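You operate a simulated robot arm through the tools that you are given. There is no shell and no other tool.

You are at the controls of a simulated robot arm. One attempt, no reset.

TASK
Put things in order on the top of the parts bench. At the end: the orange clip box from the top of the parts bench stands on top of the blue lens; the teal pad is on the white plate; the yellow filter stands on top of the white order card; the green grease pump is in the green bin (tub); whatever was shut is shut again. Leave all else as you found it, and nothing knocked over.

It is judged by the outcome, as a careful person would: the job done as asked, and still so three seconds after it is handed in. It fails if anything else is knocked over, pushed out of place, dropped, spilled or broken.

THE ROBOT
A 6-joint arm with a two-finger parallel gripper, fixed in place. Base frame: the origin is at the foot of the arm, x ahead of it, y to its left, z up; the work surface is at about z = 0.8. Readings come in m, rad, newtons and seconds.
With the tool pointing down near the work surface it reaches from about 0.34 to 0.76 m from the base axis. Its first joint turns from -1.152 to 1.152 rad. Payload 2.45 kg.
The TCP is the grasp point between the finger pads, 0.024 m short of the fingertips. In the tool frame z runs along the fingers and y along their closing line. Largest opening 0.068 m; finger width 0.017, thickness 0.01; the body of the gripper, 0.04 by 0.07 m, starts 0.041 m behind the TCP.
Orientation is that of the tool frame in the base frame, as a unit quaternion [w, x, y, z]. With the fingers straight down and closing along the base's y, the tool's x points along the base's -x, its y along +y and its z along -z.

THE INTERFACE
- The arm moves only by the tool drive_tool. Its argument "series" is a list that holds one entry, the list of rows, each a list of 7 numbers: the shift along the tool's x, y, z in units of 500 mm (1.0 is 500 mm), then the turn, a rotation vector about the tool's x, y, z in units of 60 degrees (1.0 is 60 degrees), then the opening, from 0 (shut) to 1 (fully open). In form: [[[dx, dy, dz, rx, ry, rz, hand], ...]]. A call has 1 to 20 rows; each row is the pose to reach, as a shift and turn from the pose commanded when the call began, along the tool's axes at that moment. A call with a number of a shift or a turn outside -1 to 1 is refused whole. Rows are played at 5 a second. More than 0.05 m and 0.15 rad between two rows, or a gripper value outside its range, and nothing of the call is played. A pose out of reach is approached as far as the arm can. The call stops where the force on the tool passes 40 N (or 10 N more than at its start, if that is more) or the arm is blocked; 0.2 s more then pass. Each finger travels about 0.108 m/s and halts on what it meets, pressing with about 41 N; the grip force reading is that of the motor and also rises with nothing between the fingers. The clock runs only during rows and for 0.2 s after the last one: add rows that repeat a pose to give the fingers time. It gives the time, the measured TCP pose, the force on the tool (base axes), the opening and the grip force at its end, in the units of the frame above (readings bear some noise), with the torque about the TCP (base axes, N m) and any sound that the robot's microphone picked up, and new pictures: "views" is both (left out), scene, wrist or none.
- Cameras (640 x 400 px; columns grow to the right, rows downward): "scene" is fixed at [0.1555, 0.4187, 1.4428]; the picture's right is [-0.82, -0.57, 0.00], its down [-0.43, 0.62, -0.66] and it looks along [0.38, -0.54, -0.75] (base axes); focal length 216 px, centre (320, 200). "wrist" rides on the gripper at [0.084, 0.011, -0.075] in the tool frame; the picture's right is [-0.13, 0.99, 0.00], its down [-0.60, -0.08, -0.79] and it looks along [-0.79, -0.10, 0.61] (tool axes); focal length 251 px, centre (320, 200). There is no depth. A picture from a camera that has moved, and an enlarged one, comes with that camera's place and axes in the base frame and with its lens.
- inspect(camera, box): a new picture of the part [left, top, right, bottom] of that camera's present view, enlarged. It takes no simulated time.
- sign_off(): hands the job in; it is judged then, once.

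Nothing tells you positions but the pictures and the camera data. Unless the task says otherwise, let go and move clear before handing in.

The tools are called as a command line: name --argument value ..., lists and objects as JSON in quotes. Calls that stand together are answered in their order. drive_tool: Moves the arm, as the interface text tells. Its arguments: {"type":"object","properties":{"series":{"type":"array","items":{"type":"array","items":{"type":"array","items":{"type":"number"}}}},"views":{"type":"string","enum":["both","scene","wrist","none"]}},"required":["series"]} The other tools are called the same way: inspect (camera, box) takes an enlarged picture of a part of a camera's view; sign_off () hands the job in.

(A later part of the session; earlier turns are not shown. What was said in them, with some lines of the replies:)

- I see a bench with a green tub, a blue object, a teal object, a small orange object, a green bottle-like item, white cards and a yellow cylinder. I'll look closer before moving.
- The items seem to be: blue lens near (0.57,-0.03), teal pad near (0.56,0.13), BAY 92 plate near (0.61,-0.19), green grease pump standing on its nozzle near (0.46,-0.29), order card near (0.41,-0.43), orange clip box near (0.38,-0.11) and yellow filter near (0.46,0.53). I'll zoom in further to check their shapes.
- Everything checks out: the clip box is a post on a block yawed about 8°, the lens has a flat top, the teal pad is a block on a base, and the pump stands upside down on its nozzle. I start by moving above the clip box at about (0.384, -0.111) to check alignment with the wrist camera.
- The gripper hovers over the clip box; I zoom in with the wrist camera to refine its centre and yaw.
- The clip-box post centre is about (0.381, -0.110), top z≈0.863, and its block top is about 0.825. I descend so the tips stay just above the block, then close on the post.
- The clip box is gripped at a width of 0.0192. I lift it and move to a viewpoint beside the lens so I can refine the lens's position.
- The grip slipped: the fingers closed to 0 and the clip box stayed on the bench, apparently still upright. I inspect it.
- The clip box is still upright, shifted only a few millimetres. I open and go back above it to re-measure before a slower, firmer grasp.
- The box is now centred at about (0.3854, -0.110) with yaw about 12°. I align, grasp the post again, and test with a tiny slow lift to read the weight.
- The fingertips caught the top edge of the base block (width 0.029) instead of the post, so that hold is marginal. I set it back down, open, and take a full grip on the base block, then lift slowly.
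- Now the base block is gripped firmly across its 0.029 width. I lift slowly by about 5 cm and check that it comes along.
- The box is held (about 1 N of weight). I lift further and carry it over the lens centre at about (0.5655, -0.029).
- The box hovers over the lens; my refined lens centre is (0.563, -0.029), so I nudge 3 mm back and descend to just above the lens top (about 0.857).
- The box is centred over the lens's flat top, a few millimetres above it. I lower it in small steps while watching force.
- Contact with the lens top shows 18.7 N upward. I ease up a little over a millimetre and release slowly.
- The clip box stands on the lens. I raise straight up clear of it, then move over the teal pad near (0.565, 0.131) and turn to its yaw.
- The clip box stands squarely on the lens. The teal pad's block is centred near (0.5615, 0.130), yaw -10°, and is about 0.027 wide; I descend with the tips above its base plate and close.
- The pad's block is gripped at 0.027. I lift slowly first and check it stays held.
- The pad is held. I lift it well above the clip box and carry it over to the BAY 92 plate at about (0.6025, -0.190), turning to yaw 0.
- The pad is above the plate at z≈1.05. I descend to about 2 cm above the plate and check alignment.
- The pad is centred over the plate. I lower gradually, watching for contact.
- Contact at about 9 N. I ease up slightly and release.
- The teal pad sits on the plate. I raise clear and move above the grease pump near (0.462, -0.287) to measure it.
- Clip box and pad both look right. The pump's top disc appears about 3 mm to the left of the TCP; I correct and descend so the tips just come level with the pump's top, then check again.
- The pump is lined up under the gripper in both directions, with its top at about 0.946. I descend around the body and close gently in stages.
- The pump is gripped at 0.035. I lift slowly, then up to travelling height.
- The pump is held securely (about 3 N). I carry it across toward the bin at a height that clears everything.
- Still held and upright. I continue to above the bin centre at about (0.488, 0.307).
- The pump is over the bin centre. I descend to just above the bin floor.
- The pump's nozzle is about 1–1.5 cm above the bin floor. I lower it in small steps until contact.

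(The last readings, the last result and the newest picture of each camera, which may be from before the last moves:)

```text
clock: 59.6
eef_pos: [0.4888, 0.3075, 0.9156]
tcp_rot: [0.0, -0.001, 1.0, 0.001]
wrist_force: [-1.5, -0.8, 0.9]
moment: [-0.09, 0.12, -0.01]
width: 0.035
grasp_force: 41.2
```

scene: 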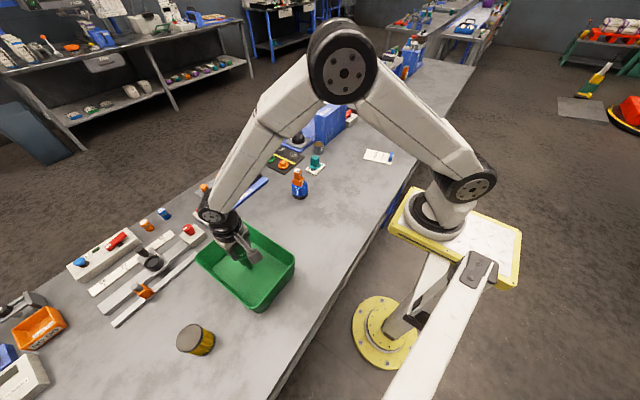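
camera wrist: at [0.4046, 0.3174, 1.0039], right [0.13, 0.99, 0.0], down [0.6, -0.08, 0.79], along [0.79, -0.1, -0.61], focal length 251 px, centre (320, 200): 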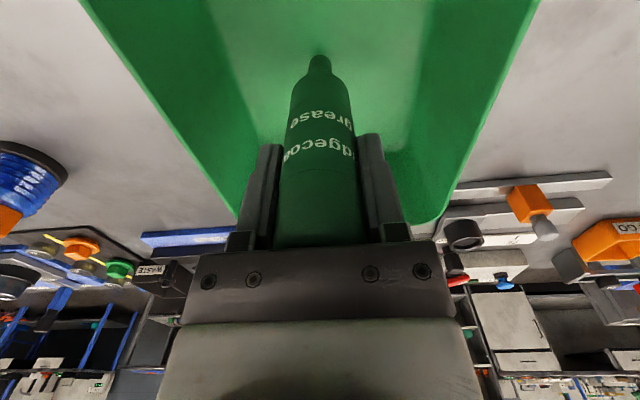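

The floor now carries the pump's weight. I release slowly and symmetrically.

drive_tool --series '[[[0, 0, 0, 0, 0, 0, 0.51], [0, 0, 0, 0, 0, 0, 0.525], [0, 0, 0, 0, 0, 0, 0.54], [0, 0, 0, 0, 0, 0, 0.57], [0, 0, 0, 0, 0, 0, 0.62], [0, 0, 0, 0, 0, 0, 0.7], [0, 0, 0, 0, 0, 0, 0.8], [0, 0, 0, 0, 0, 0, 0.8]]]' --views "both"

inspect --camera "wrist" --box '[160, 0, 480, 250]'

inspect --camera "scene" --box '[190, 190, 310, 320]'

```text
clock: 61.4
eef_pos: [0.4873, 0.3065, 0.9165]
tcp_rot: [0.001, 0.0, 1.0, 0.0]
wrist_force: [0.6, -0.1, -0.5]
moment: [0.06, 0.03, -0.02]
width: 0.0547
grasp_force: 0.1
camera wrist: at [0.4046, 0.317, 0.9906], right [0.13, 0.99, 0.0], down [0.6, -0.08, 0.79], along [0.79, -0.1, -0.61], focal length 251 px, centre (320, 200)
```

scene: 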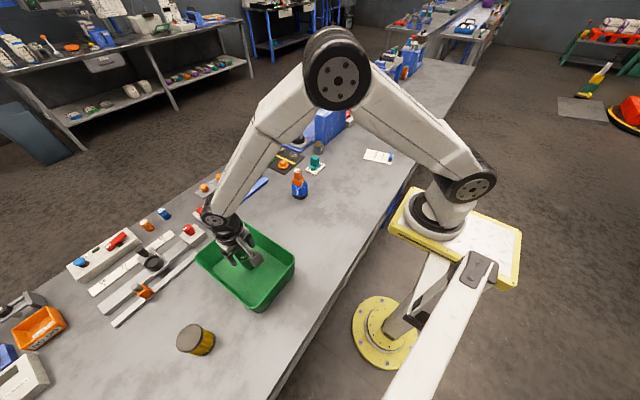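
wrist: 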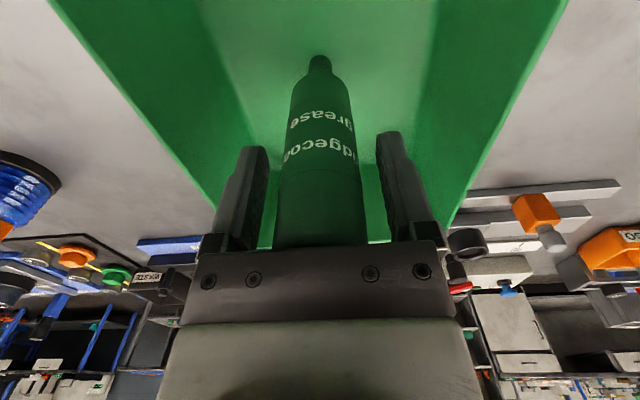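

```text
1.60 times, centred on (320, 125) of wrist
camera zoom: at [0.4046, 0.317, 0.9906], right [0.13, 0.99, 0.0], down [0.6, -0.08, 0.79], along [0.79, -0.1, -0.61], focal length 402 px, centre (320, 320)
```

zoom: 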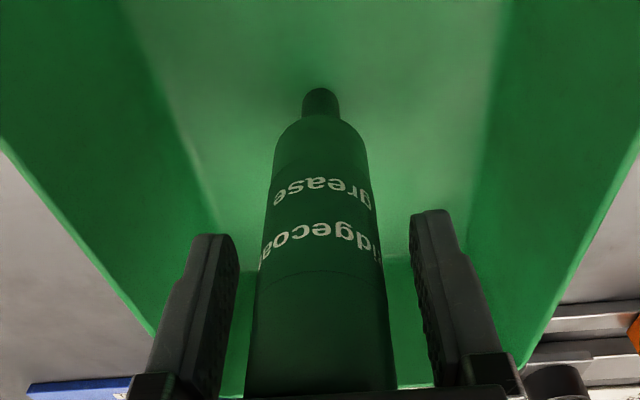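

```text
3.08 times, centred on (250, 255) of scene
camera zoom: at [0.1555, 0.4187, 1.4428], right [-0.82, -0.57, 0.0], down [-0.43, 0.62, -0.66], along [0.38, -0.54, -0.75], focal length 666 px, centre (535, 31)
```

zoom: 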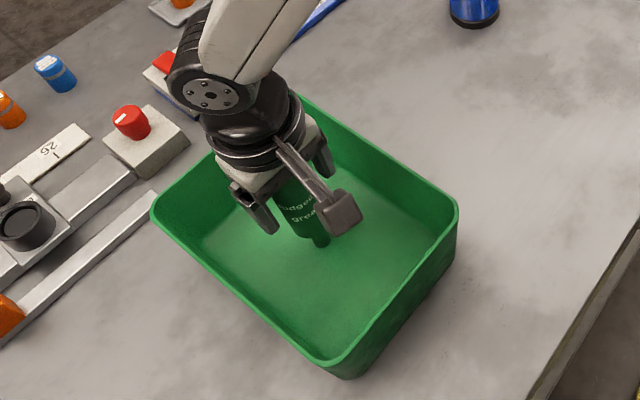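

The pump stands in the bin. I open fully, lift straight up, then head to the yellow filter near (0.442, 0.513).

drive_tool --series '[[[0, 0, 0, 0, 0, 0, 1], [0, 0, -0.02, 0, 0, 0, 1], [0, 0, -0.06, 0, 0, 0, 1], [0, 0, -0.12, 0, 0, 0, 1], [0, 0, -0.18, 0, 0, 0, 1], [0, 0, -0.24, 0, 0, 0, 1], [0, 0, -0.29, 0, 0, 0, 1], [0.015, 0.06, -0.29, 0, 0, 0, 1], [0.03, 0.13, -0.29, 0, 0, 0, 1], [0.045, 0.2, -0.29, 0, 0, 0, 1], [0.06, 0.27, -0.29, 0, 0, 0, 1], [0.076, 0.34, -0.29, 0, 0, 0, 1], [0.092, 0.412, -0.29, 0, 0, 0, 1], [0.092, 0.412, -0.22, 0, 0, 0, 1], [0.092, 0.412, -0.17, 0, 0, 0, 1], [0.092, 0.412, -0.17, 0, 0, 0, 1]]]' --views "both"

inspect --camera "scene" --box '[170, 200, 310, 320]'

inspect --camera "wrist" --box '[220, 0, 420, 140]'

```text
clock: 64.8
eef_pos: [0.4417, 0.5132, 1.0004]
tcp_rot: [0.001, 0.001, 1.0, 0.0]
wrist_force: [0.5, 0.2, -0.2]
moment: [-0.03, -0.03, -0.02]
width: 0.068
grasp_force: 0.2
camera wrist: at [0.3583, 0.5237, 1.0753], right [0.13, 0.99, 0.0], down [0.6, -0.08, 0.79], along [0.79, -0.1, -0.61], focal length 251 px, centre (320, 200)
```

scene: 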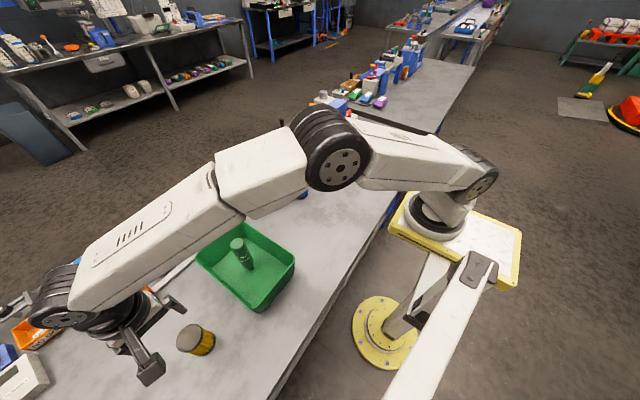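
wrist: 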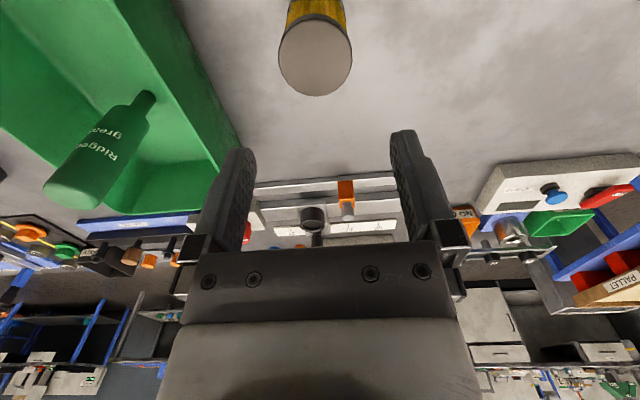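

```text
3.33 times, centred on (240, 260) of scene
camera zoom: at [0.1555, 0.4187, 1.4428], right [-0.82, -0.57, 0.0], down [-0.43, 0.62, -0.66], along [0.38, -0.54, -0.75], focal length 721 px, centre (587, 0)
```

zoom: 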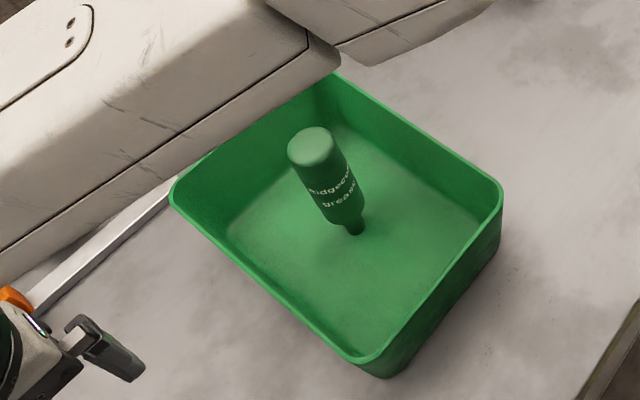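

```text
2.86 times, centred on (320, 70) of wrist
camera zoom: at [0.3583, 0.5237, 1.0753], right [0.13, 0.99, 0.0], down [0.6, -0.08, 0.79], along [0.79, -0.1, -0.61], focal length 718 px, centre (320, 571)
```

zoom: 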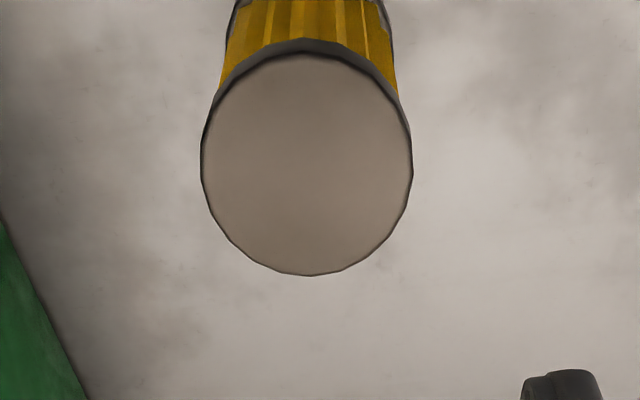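

The pump stands upright in the bin. The filter's top is at z≈0.884 with diameter about 0.0535, about 3 mm to the right-hand side of my TCP in -y; I correct and descend to just above it to verify clearance.

drive_tool --series '[[[0.0008, -0.0066, 0.04, 0, 0, 0, 1], [0.0008, -0.0066, 0.1, 0, 0, 0, 1], [0.0008, -0.0066, 0.145, 0, 0, 0, 1], [0.0008, -0.0066, 0.165, 0, 0, 0, 1], [0.0008, -0.0066, 0.165, 0, 0, 0, 1]]]' --views "both"

inspect --camera "wrist" --box '[200, 20, 440, 220]'

inspect --camera "scene" --box '[100, 280, 240, 380]'

```text
clock: 66.0
eef_pos: [0.4426, 0.5081, 0.9184]
tcp_rot: [0.001, 0.0, 1.0, 0.0]
wrist_force: [-0.1, 0.3, 0.4]
moment: [0.03, 0.01, 0.01]
width: 0.0679
grasp_force: 0.2
camera wrist: at [0.3581, 0.5196, 0.9931], right [0.13, 0.99, 0.0], down [0.6, -0.08, 0.79], along [0.79, -0.1, -0.61], focal length 251 px, centre (320, 200)
```

scene: 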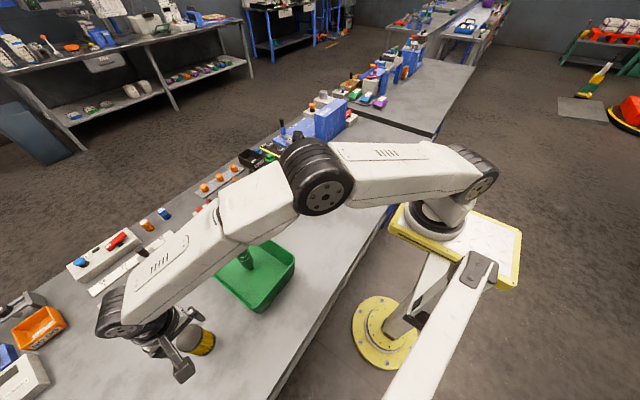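
wrist: 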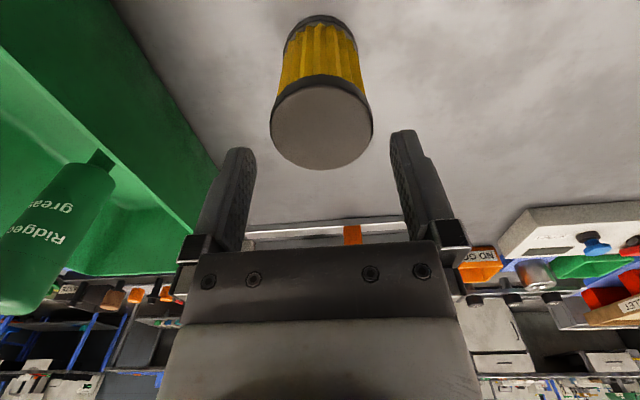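

```text
2.00 times, centred on (320, 120) of wrist
camera zoom: at [0.3581, 0.5196, 0.9931], right [0.13, 0.99, 0.0], down [0.6, -0.08, 0.79], along [0.79, -0.1, -0.61], focal length 503 px, centre (320, 360)
```

zoom: 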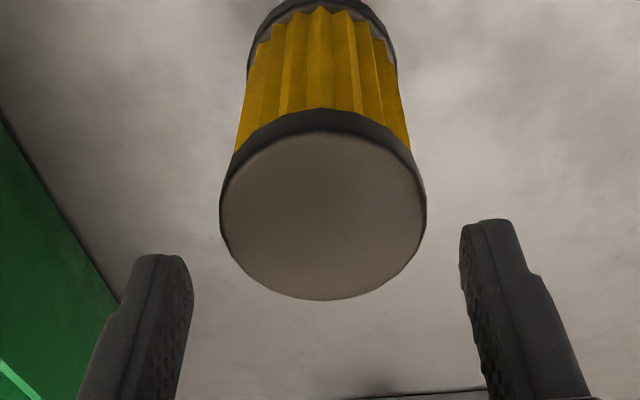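

```text
4.00 times, centred on (170, 330) of scene
camera zoom: at [0.1555, 0.4187, 1.4428], right [-0.82, -0.57, 0.0], down [-0.43, 0.62, -0.66], along [0.38, -0.54, -0.75], focal length 865 px, centre (920, -320)
```

zoom: 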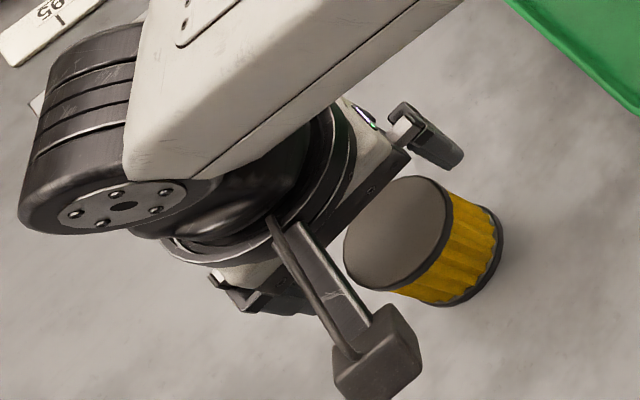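

The filter is centred between the fingers within about 2 mm. I make that small correction, descend around it and close in stages.

drive_tool --series '[[[-0.002, 0.001, 0.02, 0, 0, 0, 1], [-0.002, 0.001, 0.05, 0, 0, 0, 1], [-0.002, 0.001, 0.08, 0, 0, 0, 1], [-0.002, 0.001, 0.1, 0, 0, 0, 1], [-0.002, 0.001, 0.106, 0, 0, 0, 1], [-0.002, 0.001, 0.106, 0, 0, 0, 0.92], [-0.002, 0.001, 0.106, 0, 0, 0, 0.86], [-0.002, 0.001, 0.106, 0, 0, 0, 0.82], [-0.002, 0.001, 0.106, 0, 0, 0, 0.79], [-0.002, 0.001, 0.106, 0, 0, 0, 0.76], [-0.002, 0.001, 0.106, 0, 0, 0, 0.4], [-0.002, 0.001, 0.106, 0, 0, 0, 0], [-0.002, 0.001, 0.106, 0, 0, 0, 0]]]' --views "both"

inspect --camera "wrist" --box '[200, 20, 440, 260]'

```text
clock: 68.8
eef_pos: [0.4425, 0.5088, 0.8647]
tcp_rot: [0.001, 0.0, 1.0, 0.0]
wrist_force: [-0.7, -0.1, -0.3]
moment: [0.02, 0.01, 0.04]
width: 0.0529
grasp_force: 41.0
camera wrist: at [0.3591, 0.5202, 0.9401], right [0.13, 0.99, 0.0], down [0.6, -0.08, 0.79], along [0.79, -0.1, -0.61], focal length 251 px, centre (320, 200)
```

scene: 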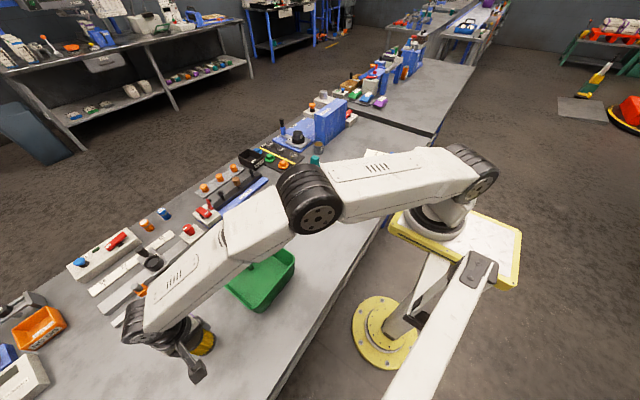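
wrist: 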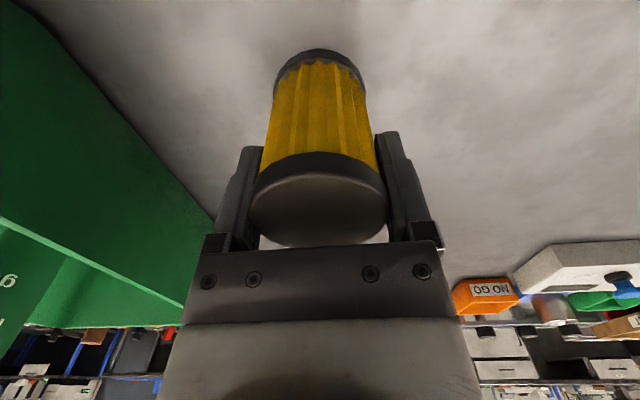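

```text
1.67 times, centred on (320, 140) of wrist
camera zoom: at [0.3591, 0.5202, 0.9401], right [0.13, 0.99, 0.0], down [0.6, -0.08, 0.79], along [0.79, -0.1, -0.61], focal length 419 px, centre (320, 300)
```

zoom: 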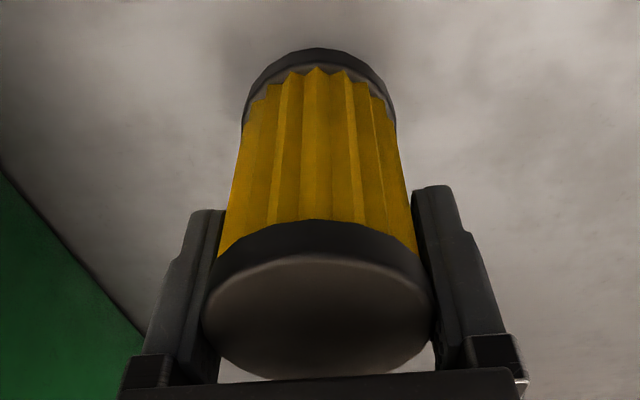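

The filter is gripped at 0.053. I lift slowly, then up to travel height.

drive_tool --series '[[[0, 0, -0.006, 0, 0, 0, 0], [0, 0, -0.014, 0, 0, 0, 0], [0, 0, -0.024, 0, 0, 0, 0], [0, 0, -0.036, 0, 0, 0, 0], [0, 0, -0.052, 0, 0, 0, 0], [0, 0, -0.075, 0, 0, 0, 0], [0, 0, -0.11, 0, 0, 0, 0], [0, 0, -0.15, 0, 0, 0, 0], [0, 0, -0.2, 0, 0, 0, 0], [0, 0, -0.25, 0, 0, 0, 0], [0, 0, -0.3, 0, 0, 0, 0], [0, 0, -0.35, 0, 0, 0, 0], [0, 0, -0.4, 0, 0, 0, 0], [0, 0, -0.43, 0, 0, 0, 0], [0, 0, -0.43, 0, 0, 0, 0]]]' --views "both"

inspect --camera "scene" --box '[100, 200, 310, 350]'

```text
clock: 72.0
eef_pos: [0.4426, 0.5093, 1.0812]
tcp_rot: [0.001, 0.001, 1.0, 0.0]
wrist_force: [0.3, 0.3, -1.5]
moment: [0.02, 0.0, 0.02]
width: 0.0527
grasp_force: 41.0
camera wrist: at [0.3586, 0.52, 1.1558], right [0.13, 0.99, 0.0], down [0.6, -0.08, 0.79], along [0.79, -0.1, -0.61], focal length 251 px, centre (320, 200)
```

scene: 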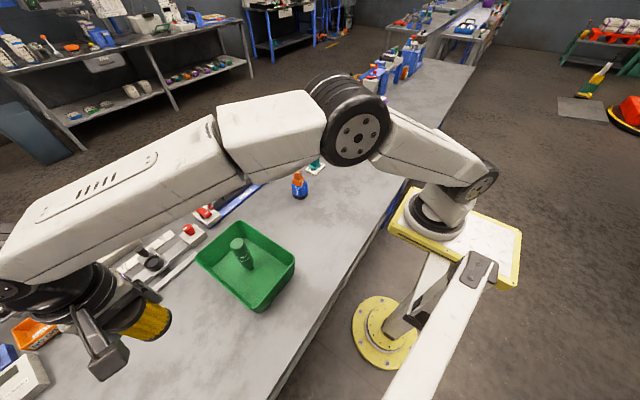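
wrist: 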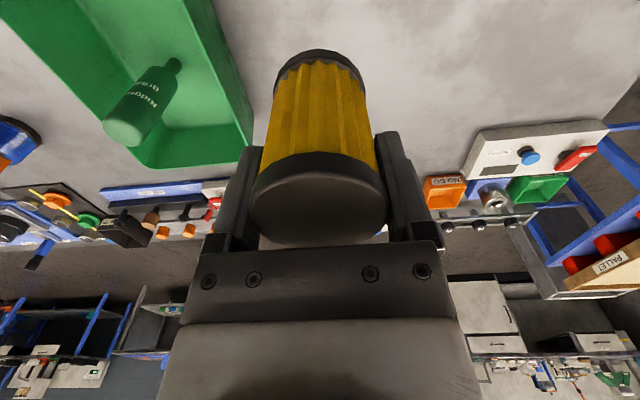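

```text
2.67 times, centred on (205, 275) of scene
camera zoom: at [0.1555, 0.4187, 1.4428], right [-0.82, -0.57, 0.0], down [-0.43, 0.62, -0.66], along [0.38, -0.54, -0.75], focal length 577 px, centre (627, 0)
```

zoom: 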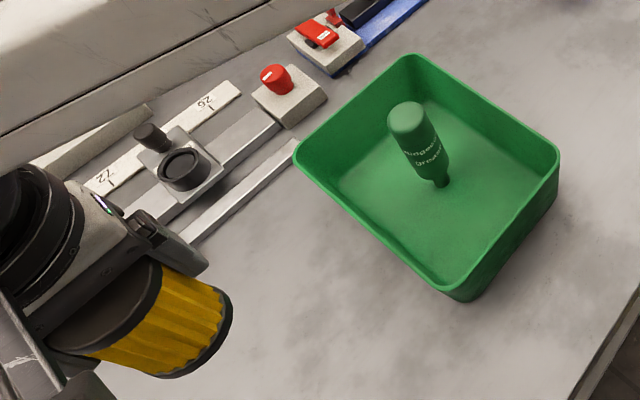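

The filter is held and everything else is undisturbed. I carry it across in two legs.

drive_tool --series '[[[0.0, -0.02, 0, 0, 0, 0, 0], [0.0, -0.06, 0, 0, 0, 0, 0], [0.0, -0.12, 0, 0, 0, 0, 0], [0.0, -0.18, 0, 0, 0, 0, 0], [0.0, -0.24, 0, 0, 0, 0, 0], [0.0, -0.3, 0, 0, 0, 0, 0], [0.0, -0.36, 0, 0, 0, 0, 0], [0.0, -0.42, 0, 0, 0, 0, 0], [0.0, -0.48, 0, 0, 0, 0, 0], [0.0, -0.54, 0, 0, 0, 0, 0], [0.0, -0.6, 0, 0, 0, 0, 0], [0.0, -0.66, 0, 0, 0, 0, 0], [0.0, -0.72, 0, 0, 0, 0, 0], [0.0, -0.78, 0, 0, 0, 0, 0], [0.0, -0.84, 0, 0, 0, 0, 0], [0.0, -0.9, 0, 0, 0, 0, 0], [0.0, -0.94, 0, 0, 0, 0, 0], [0.0, -0.95, 0, 0, 0, 0, 0], [0.0, -0.95, 0, 0, 0, 0, 0]]]' --views "both"

```text
clock: 76.0
eef_pos: [0.4421, 0.0344, 1.0812]
tcp_rot: [0.001, 0.0, 1.0, 0.0]
wrist_force: [0.3, -0.5, -1.6]
moment: [0.0, 0.0, -0.01]
width: 0.0528
grasp_force: 41.5
camera wrist: at [0.3586, 0.0448, 1.1552], right [0.13, 0.99, 0.0], down [0.6, -0.08, 0.79], along [0.79, -0.1, -0.61], focal length 251 px, centre (320, 200)
```

scene: 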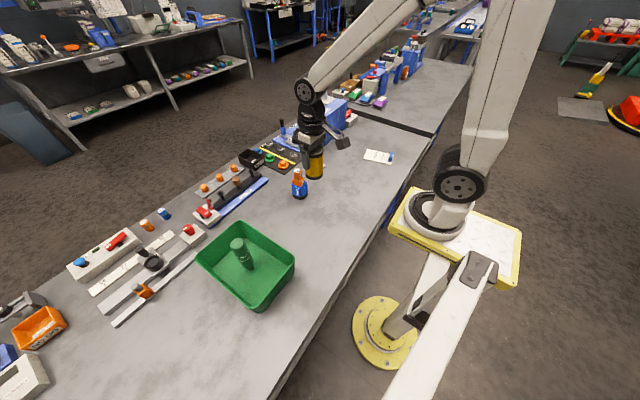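
wrist: 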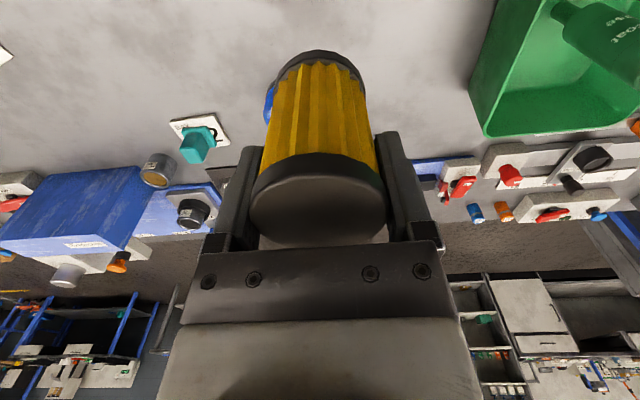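

Halfway across, all well. I continue to a viewpoint beside the order card so I can measure it precisely before placing.

drive_tool --series '[[[0.0, -0.02, 0, 0, 0, 0, 0], [0.005, -0.06, 0, 0, 0, 0, 0], [0.015, -0.12, 0, 0, 0, 0, 0], [0.03, -0.18, 0, 0, 0, 0, 0], [0.045, -0.24, 0, 0, 0, 0, 0], [0.06, -0.3, 0, 0, 0, 0, 0], [0.075, -0.36, 0.0, 0, 0, 0, 0], [0.09, -0.42, 0.02, 0, 0, 0, 0], [0.105, -0.48, 0.06, 0, 0, 0, 0], [0.12, -0.54, 0.1, 0, 0, 0, 0], [0.13, -0.6, 0.14, 0, 0, 0, 0], [0.14, -0.66, 0.18, 0, 0, 0, 0], [0.144, -0.71, 0.21, 0, 0, 0, 0], [0.144, -0.728, 0.222, 0, 0, 0, 0], [0.144, -0.728, 0.222, 0, 0, 0, 0]]]' --views "both"

inspect --camera "wrist" --box '[40, 0, 280, 130]'

inspect --camera "scene" --box '[330, 110, 410, 190]'

```text
clock: 79.2
eef_pos: [0.3703, -0.3304, 0.9672]
tcp_rot: [0.001, 0.0, 1.0, 0.0]
wrist_force: [-0.4, -1.0, -1.6]
moment: [-0.01, 0.0, 0.0]
width: 0.0527
grasp_force: 40.8
camera wrist: at [0.2871, -0.3192, 1.0435], right [0.13, 0.99, 0.0], down [0.6, -0.08, 0.79], along [0.79, -0.1, -0.61], focal length 251 px, centre (320, 200)
```

scene: 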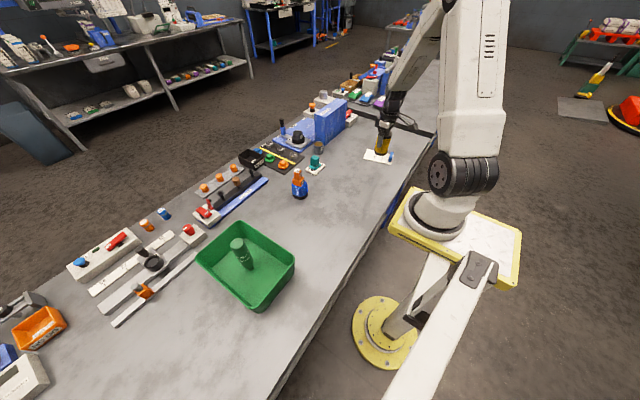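
wrist: 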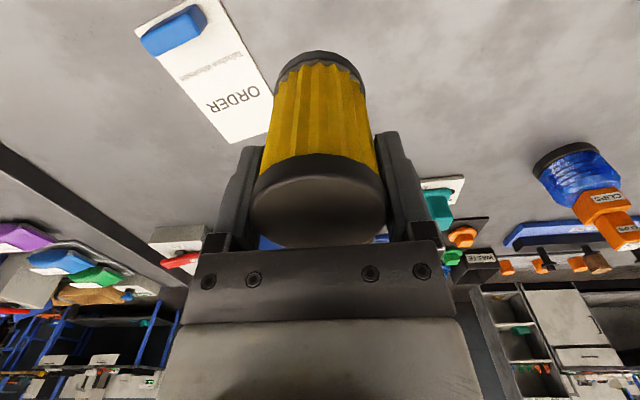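

```text
2.67 times, centred on (160, 65) of wrist
camera zoom: at [0.2871, -0.3192, 1.0435], right [0.13, 0.99, 0.0], down [0.6, -0.08, 0.79], along [0.79, -0.1, -0.61], focal length 670 px, centre (747, 560)
```

zoom: 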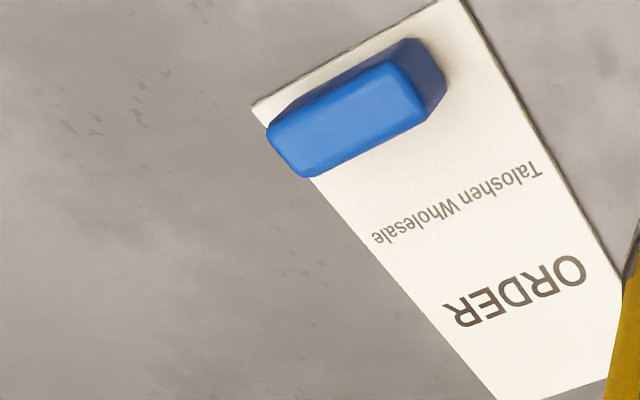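

```text
5.00 times, centred on (370, 150) of scene
camera zoom: at [0.1555, 0.4187, 1.4428], right [-0.82, -0.57, 0.0], down [-0.43, 0.62, -0.66], along [0.38, -0.54, -0.75], focal length 1081 px, centre (70, 450)
```

zoom: 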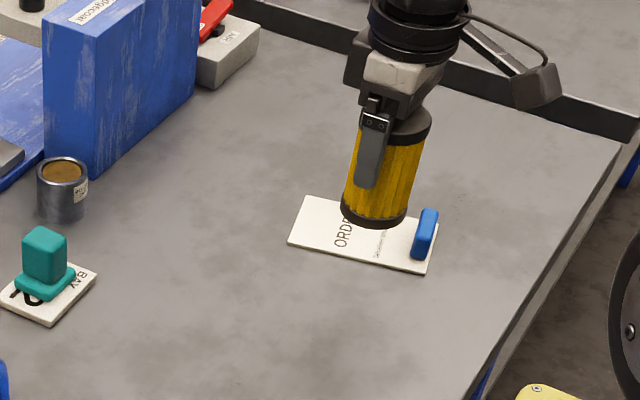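

The card lies at yaw about 14°, centred near (0.40, -0.43), with the blue clip at its near end; the free area is centred at about (0.410, -0.4275). I move the filter over that spot and lower to about 4 cm above it.

drive_tool --series '[[[-0.01, -0.025, 0.0, 0, 0, 0, 0], [-0.03, -0.075, 0.0, 0, 0, 0, 0], [-0.05, -0.125, 0.0, 0, 0, 0, 0], [-0.07, -0.17, 0.0, 0, 0, 0, 0], [-0.0796, -0.195, 0.0, 0, 0, 0, 0], [-0.0796, -0.195, 0.04, 0, 0, 0, 0], [-0.0796, -0.195, 0.09, 0, 0, 0, 0], [-0.0796, -0.195, 0.127, 0, 0, 0, 0], [-0.0796, -0.195, 0.127, 0, 0, 0, 0]]]' --views "both"

inspect --camera "wrist" --box '[160, 0, 480, 200]'

inspect --camera "scene" --box '[345, 120, 415, 175]'

```text
clock: 81.2
eef_pos: [0.4126, -0.4275, 0.9058]
tcp_rot: [0.001, 0.0, 1.0, 0.0]
wrist_force: [-0.4, 0.0, -1.5]
moment: [0.01, 0.0, 0.01]
width: 0.0528
grasp_force: 41.1
camera wrist: at [0.3284, -0.4164, 0.9804], right [0.13, 0.99, 0.0], down [0.6, -0.08, 0.79], along [0.79, -0.1, -0.61], focal length 251 px, centre (320, 200)
```

scene: 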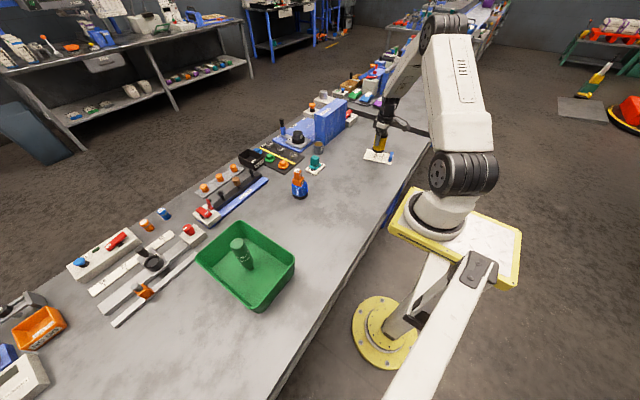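
wrist: 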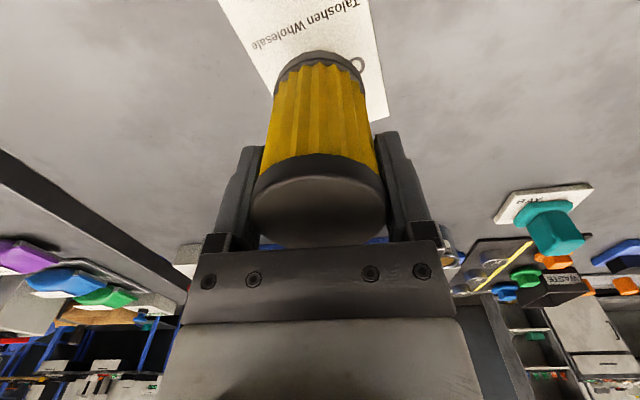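

```text
2.00 times, centred on (320, 100) of wrist
camera zoom: at [0.3284, -0.4164, 0.9804], right [0.13, 0.99, 0.0], down [0.6, -0.08, 0.79], along [0.79, -0.1, -0.61], focal length 503 px, centre (320, 400)
```

zoom: 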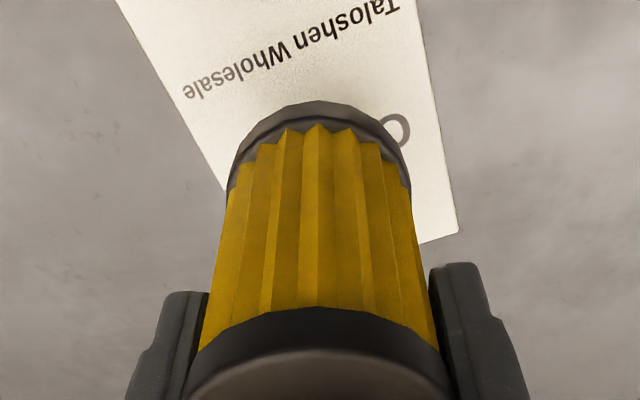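

```text
7.27 times, centred on (380, 148) of scene
camera zoom: at [0.1555, 0.4187, 1.4428], right [-0.82, -0.57, 0.0], down [-0.43, 0.62, -0.66], along [0.38, -0.54, -0.75], focal length 1573 px, centre (-116, 582)
```

zoom: 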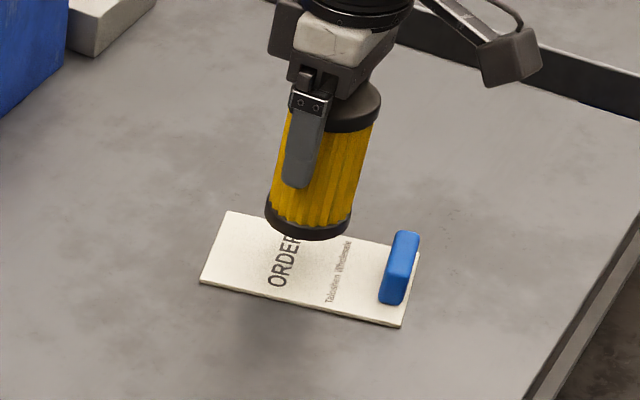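

The filter is well centred over the card's free area. I lower close to the card, then step to contact.

drive_tool --series '[[[0, 0, 0.02, 0, 0, 0, 0], [0, 0, 0.04, 0, 0, 0, 0], [0, 0, 0.055, 0, 0, 0, 0], [0, 0, 0.066, 0, 0, 0, 0], [0, 0, 0.066, 0, 0, 0, 0]]]' --views "scene"

inspect --camera "scene" --box '[345, 120, 415, 175]'

```text
clock: 82.4
eef_pos: [0.4119, -0.4273, 0.8717]
tcp_rot: [0.001, 0.0, 1.0, 0.0]
wrist_force: [0.9, 0.6, -2.2]
moment: [0.0, -0.04, 0.01]
width: 0.0529
grasp_force: 41.3
```

scene: 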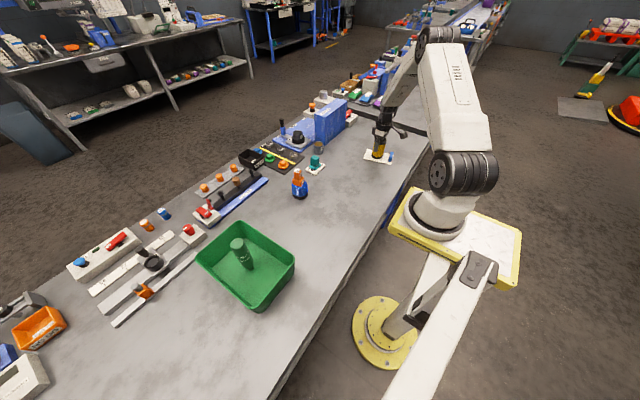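

```text
7.27 times, centred on (380, 148) of scene
camera zoom: at [0.1555, 0.4187, 1.4428], right [-0.82, -0.57, 0.0], down [-0.43, 0.62, -0.66], along [0.38, -0.54, -0.75], focal length 1573 px, centre (-116, 582)
```

zoom: 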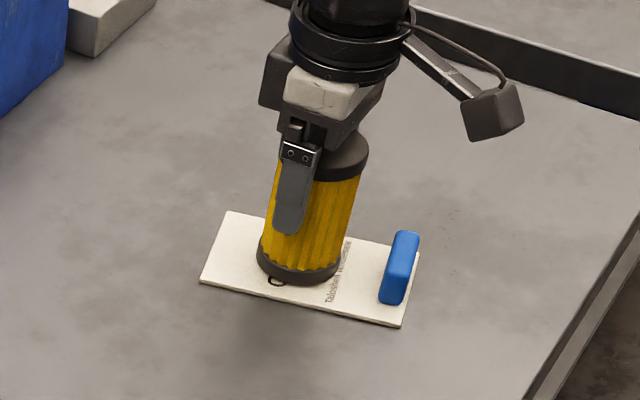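

drive_tool --series '[[[0, 0, 0.002, 0, 0, 0, 0], [0, 0, 0.004, 0, 0, 0, 0], [0, 0, 0.004, 0, 0, 0, 0]]]' --views "none"

```text
clock: 83.2
eef_pos: [0.4106, -0.4269, 0.8701]
tcp_rot: [0.001, 0.0, 1.0, 0.001]
wrist_force: [-0.1, -0.5, -0.7]
moment: [0.01, 0.02, 0.0]
width: 0.0526
grasp_force: 41.0
```

drive_tool --series '[[[0, 0, 0.0015, 0, 0, 0, 0], [0, 0, 0.003, 0, 0, 0, 0], [0, 0, 0.003, 0, 0, 0, 0]]]' --views "none"

```text
clock: 84.0
eef_pos: [0.4119, -0.4266, 0.8678]
tcp_rot: [0.002, 0.0, 1.0, 0.001]
wrist_force: [-0.8, 1.6, 5.1]
moment: [0.15, 0.06, 0.01]
width: 0.0525
grasp_force: 41.0
```

Contact at about 5 N. I ease up very slightly and open gradually.

drive_tool --series '[[[0, 0, -0.0006, 0, 0, 0, 0.5], [0, 0, -0.0006, 0, 0, 0, 0.76], [0, 0, -0.0006, 0, 0, 0, 0.78], [0, 0, -0.0006, 0, 0, 0, 0.8], [0, 0, -0.0006, 0, 0, 0, 0.84], [0, 0, -0.0006, 0, 0, 0, 0.9], [0, 0, -0.0006, 0, 0, 0, 1], [0, 0, -0.0006, 0, 0, 0, 1]]]' --views "both"

inspect --camera "wrist" --box '[160, 0, 480, 250]'

inspect --camera "scene" --box '[345, 120, 415, 175]'

```text
clock: 85.8
eef_pos: [0.4123, -0.4269, 0.8691]
tcp_rot: [0.001, 0.0, 1.0, 0.0]
wrist_force: [-0.1, -0.2, -0.2]
moment: [-0.02, 0.0, -0.05]
width: 0.0679
grasp_force: 0.0
camera wrist: at [0.3273, -0.4162, 0.9438], right [0.13, 0.99, 0.0], down [0.6, -0.08, 0.79], along [0.79, -0.1, -0.61], focal length 251 px, centre (320, 200)
```

scene: 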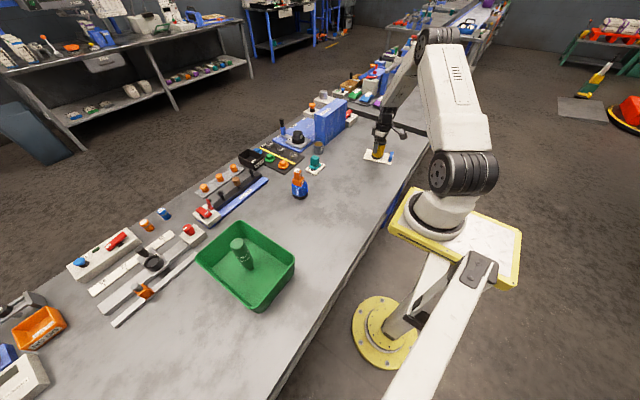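
wrist: 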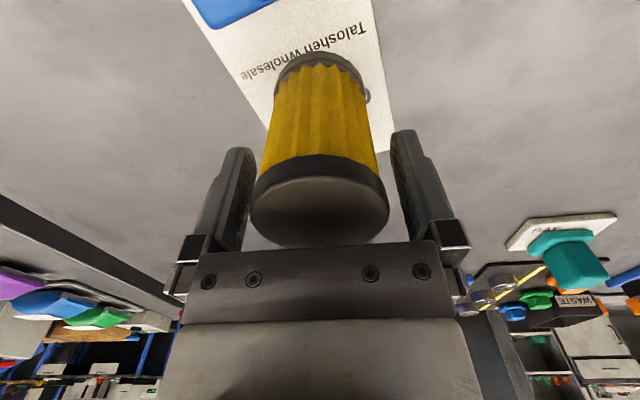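

```text
1.60 times, centred on (320, 125) of wrist
camera zoom: at [0.3273, -0.4162, 0.9438], right [0.13, 0.99, 0.0], down [0.6, -0.08, 0.79], along [0.79, -0.1, -0.61], focal length 402 px, centre (320, 320)
```

zoom: 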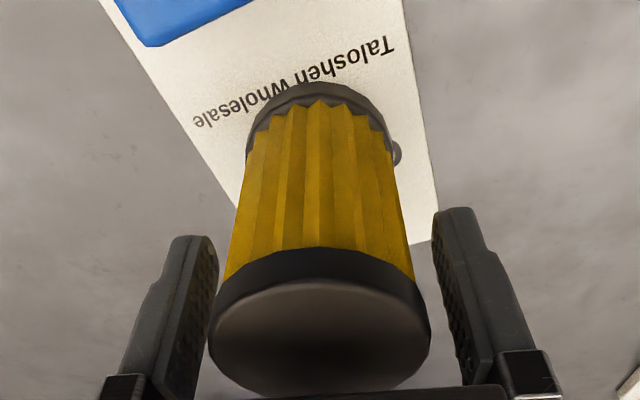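

```text
7.27 times, centred on (380, 148) of scene
camera zoom: at [0.1555, 0.4187, 1.4428], right [-0.82, -0.57, 0.0], down [-0.43, 0.62, -0.66], along [0.38, -0.54, -0.75], focal length 1573 px, centre (-116, 582)
```

zoom: 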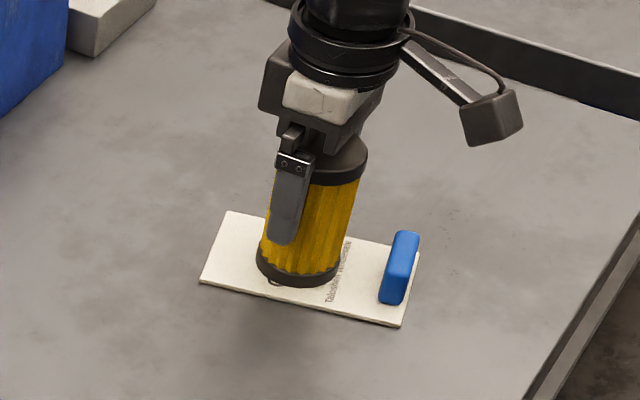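

The filter stands on the card and the fingers are open. I raise straight up, then move the arm back clear toward its starting pose and check everything.

drive_tool --series '[[[0, 0, -0.02, 0, 0, 0, 1], [0, 0, -0.06, 0, 0, 0, 1], [0, 0, -0.12, 0, 0, 0, 1], [0, 0, -0.19, 0, 0, 0, 1], [0, 0, -0.26, 0, 0, 0, 1], [0, 0, -0.33, 0, 0, 0, 1], [0, 0, -0.4, 0, 0, 0, 1], [0, 0, -0.46, 0, 0, 0, 1], [0, 0.07, -0.48, 0, 0, 0, 1], [-0.01, 0.15, -0.49, 0, 0, 0, 1], [-0.03, 0.23, -0.5, 0, 0, 0, 1], [-0.05, 0.31, -0.5, 0, 0, 0, 1], [-0.07, 0.39, -0.5, 0, 0, 0, 1], [-0.09, 0.47, -0.5, 0, 0, 0, 1], [-0.1, 0.55, -0.5, 0, 0, 0, 1], [-0.1, 0.63, -0.5, 0, 0, 0, 1], [-0.1, 0.7, -0.5, 0, 0, 0, 1], [-0.1, 0.75, -0.5, 0, 0, 0, 1], [-0.1, 0.75, -0.5, 0, 0, 0, 1]]]' --views "both"

inspect --camera "scene" --box '[240, 80, 440, 205]'

inspect --camera "scene" --box '[0, 170, 320, 370]'

inspect --camera "scene" --box '[280, 160, 320, 205]'

```text
clock: 89.8
eef_pos: [0.4618, -0.0515, 1.1194]
tcp_rot: [0.001, 0.0, 1.0, -0.001]
wrist_force: [0.6, 0.5, -0.1]
moment: [0.01, 0.02, -0.02]
width: 0.068
grasp_force: 0.0
camera wrist: at [0.377, -0.0404, 1.1948], right [0.13, 0.99, 0.0], down [0.6, -0.08, 0.79], along [0.79, -0.1, -0.61], focal length 251 px, centre (320, 200)
```

scene: 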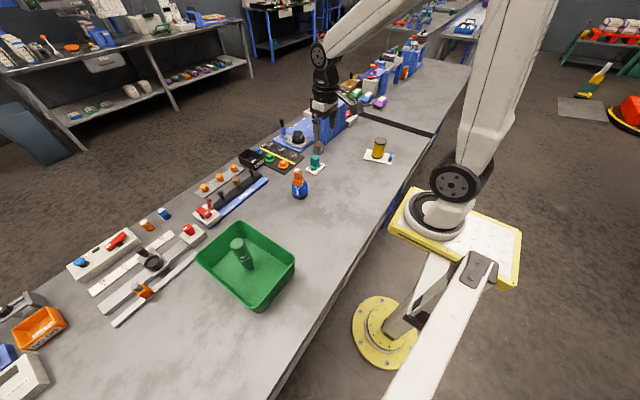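
wrist: 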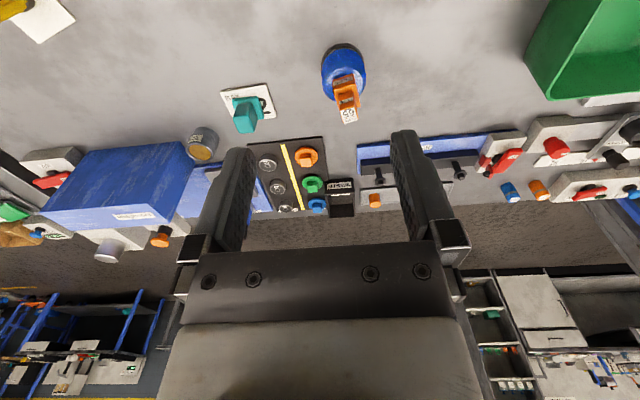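

```text
3.20 times, centred on (340, 142) of scene
camera zoom: at [0.1555, 0.4187, 1.4428], right [-0.82, -0.57, 0.0], down [-0.43, 0.62, -0.66], along [0.38, -0.54, -0.75], focal length 692 px, centre (256, 384)
```

zoom: 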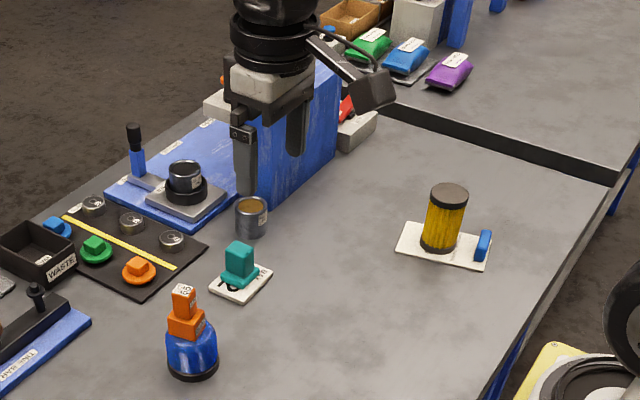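

```text
2.00 times, centred on (160, 270) of scene
camera zoom: at [0.1555, 0.4187, 1.4428], right [-0.82, -0.57, 0.0], down [-0.43, 0.62, -0.66], along [0.38, -0.54, -0.75], focal length 433 px, centre (640, 60)
```

zoom: 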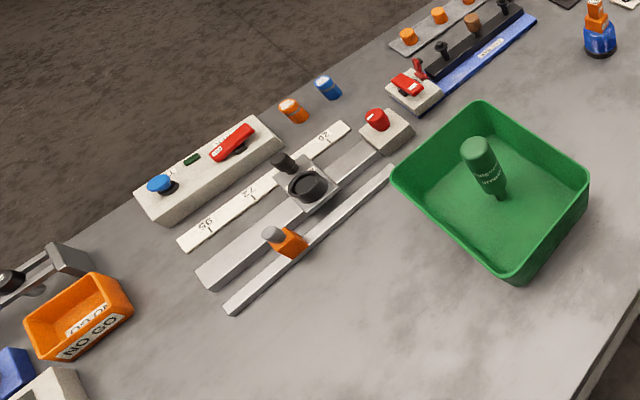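

```text
8.89 times, centred on (300, 182) of scene
camera zoom: at [0.1555, 0.4187, 1.4428], right [-0.82, -0.57, 0.0], down [-0.43, 0.62, -0.66], along [0.38, -0.54, -0.75], focal length 1923 px, centre (498, 356)
```

zoom: 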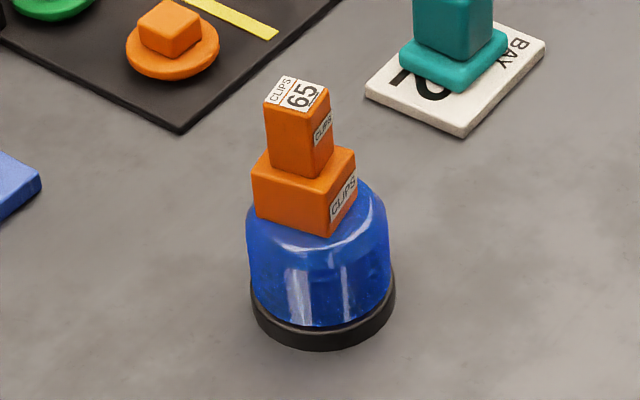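

Everything is in place: the clip box stands on the lens, the teal pad is on the white plate, the filter stands on the order card, and the pump stands in the green bin. I opened nothing that was shut, nothing else appears disturbed, and the arm is clear, so I hand the job in.

sign_off

```text
The job is handed in.
```

The four items are where you asked, the job is handed in, and the arm is back near its starting position with the gripper open.

- **Orange clip box:** it stands upright on top of the blue lens. On my first attempt it slipped from the gripper just as I began to lift. It stayed upright but shifted a few millimetres on the bench, so I re-gripped it by its base before moving it.
- **Teal pad:** it sits on the white plate. I took the "BAY 92" plate to be the one you meant, as it was the only white plate I saw on the bench.
- **Yellow filter:** it stands on the white order card, clear of the blue clip at the card's end.
- **Green grease pump:** it stands on its nozzle in the green bin, the same way up as I found it. That is a narrow footing, but it stayed upright in every picture after I let go.

I opened nothing, so there was nothing to shut again. In the final pictures, nothing else on the bench looks moved or knocked over.
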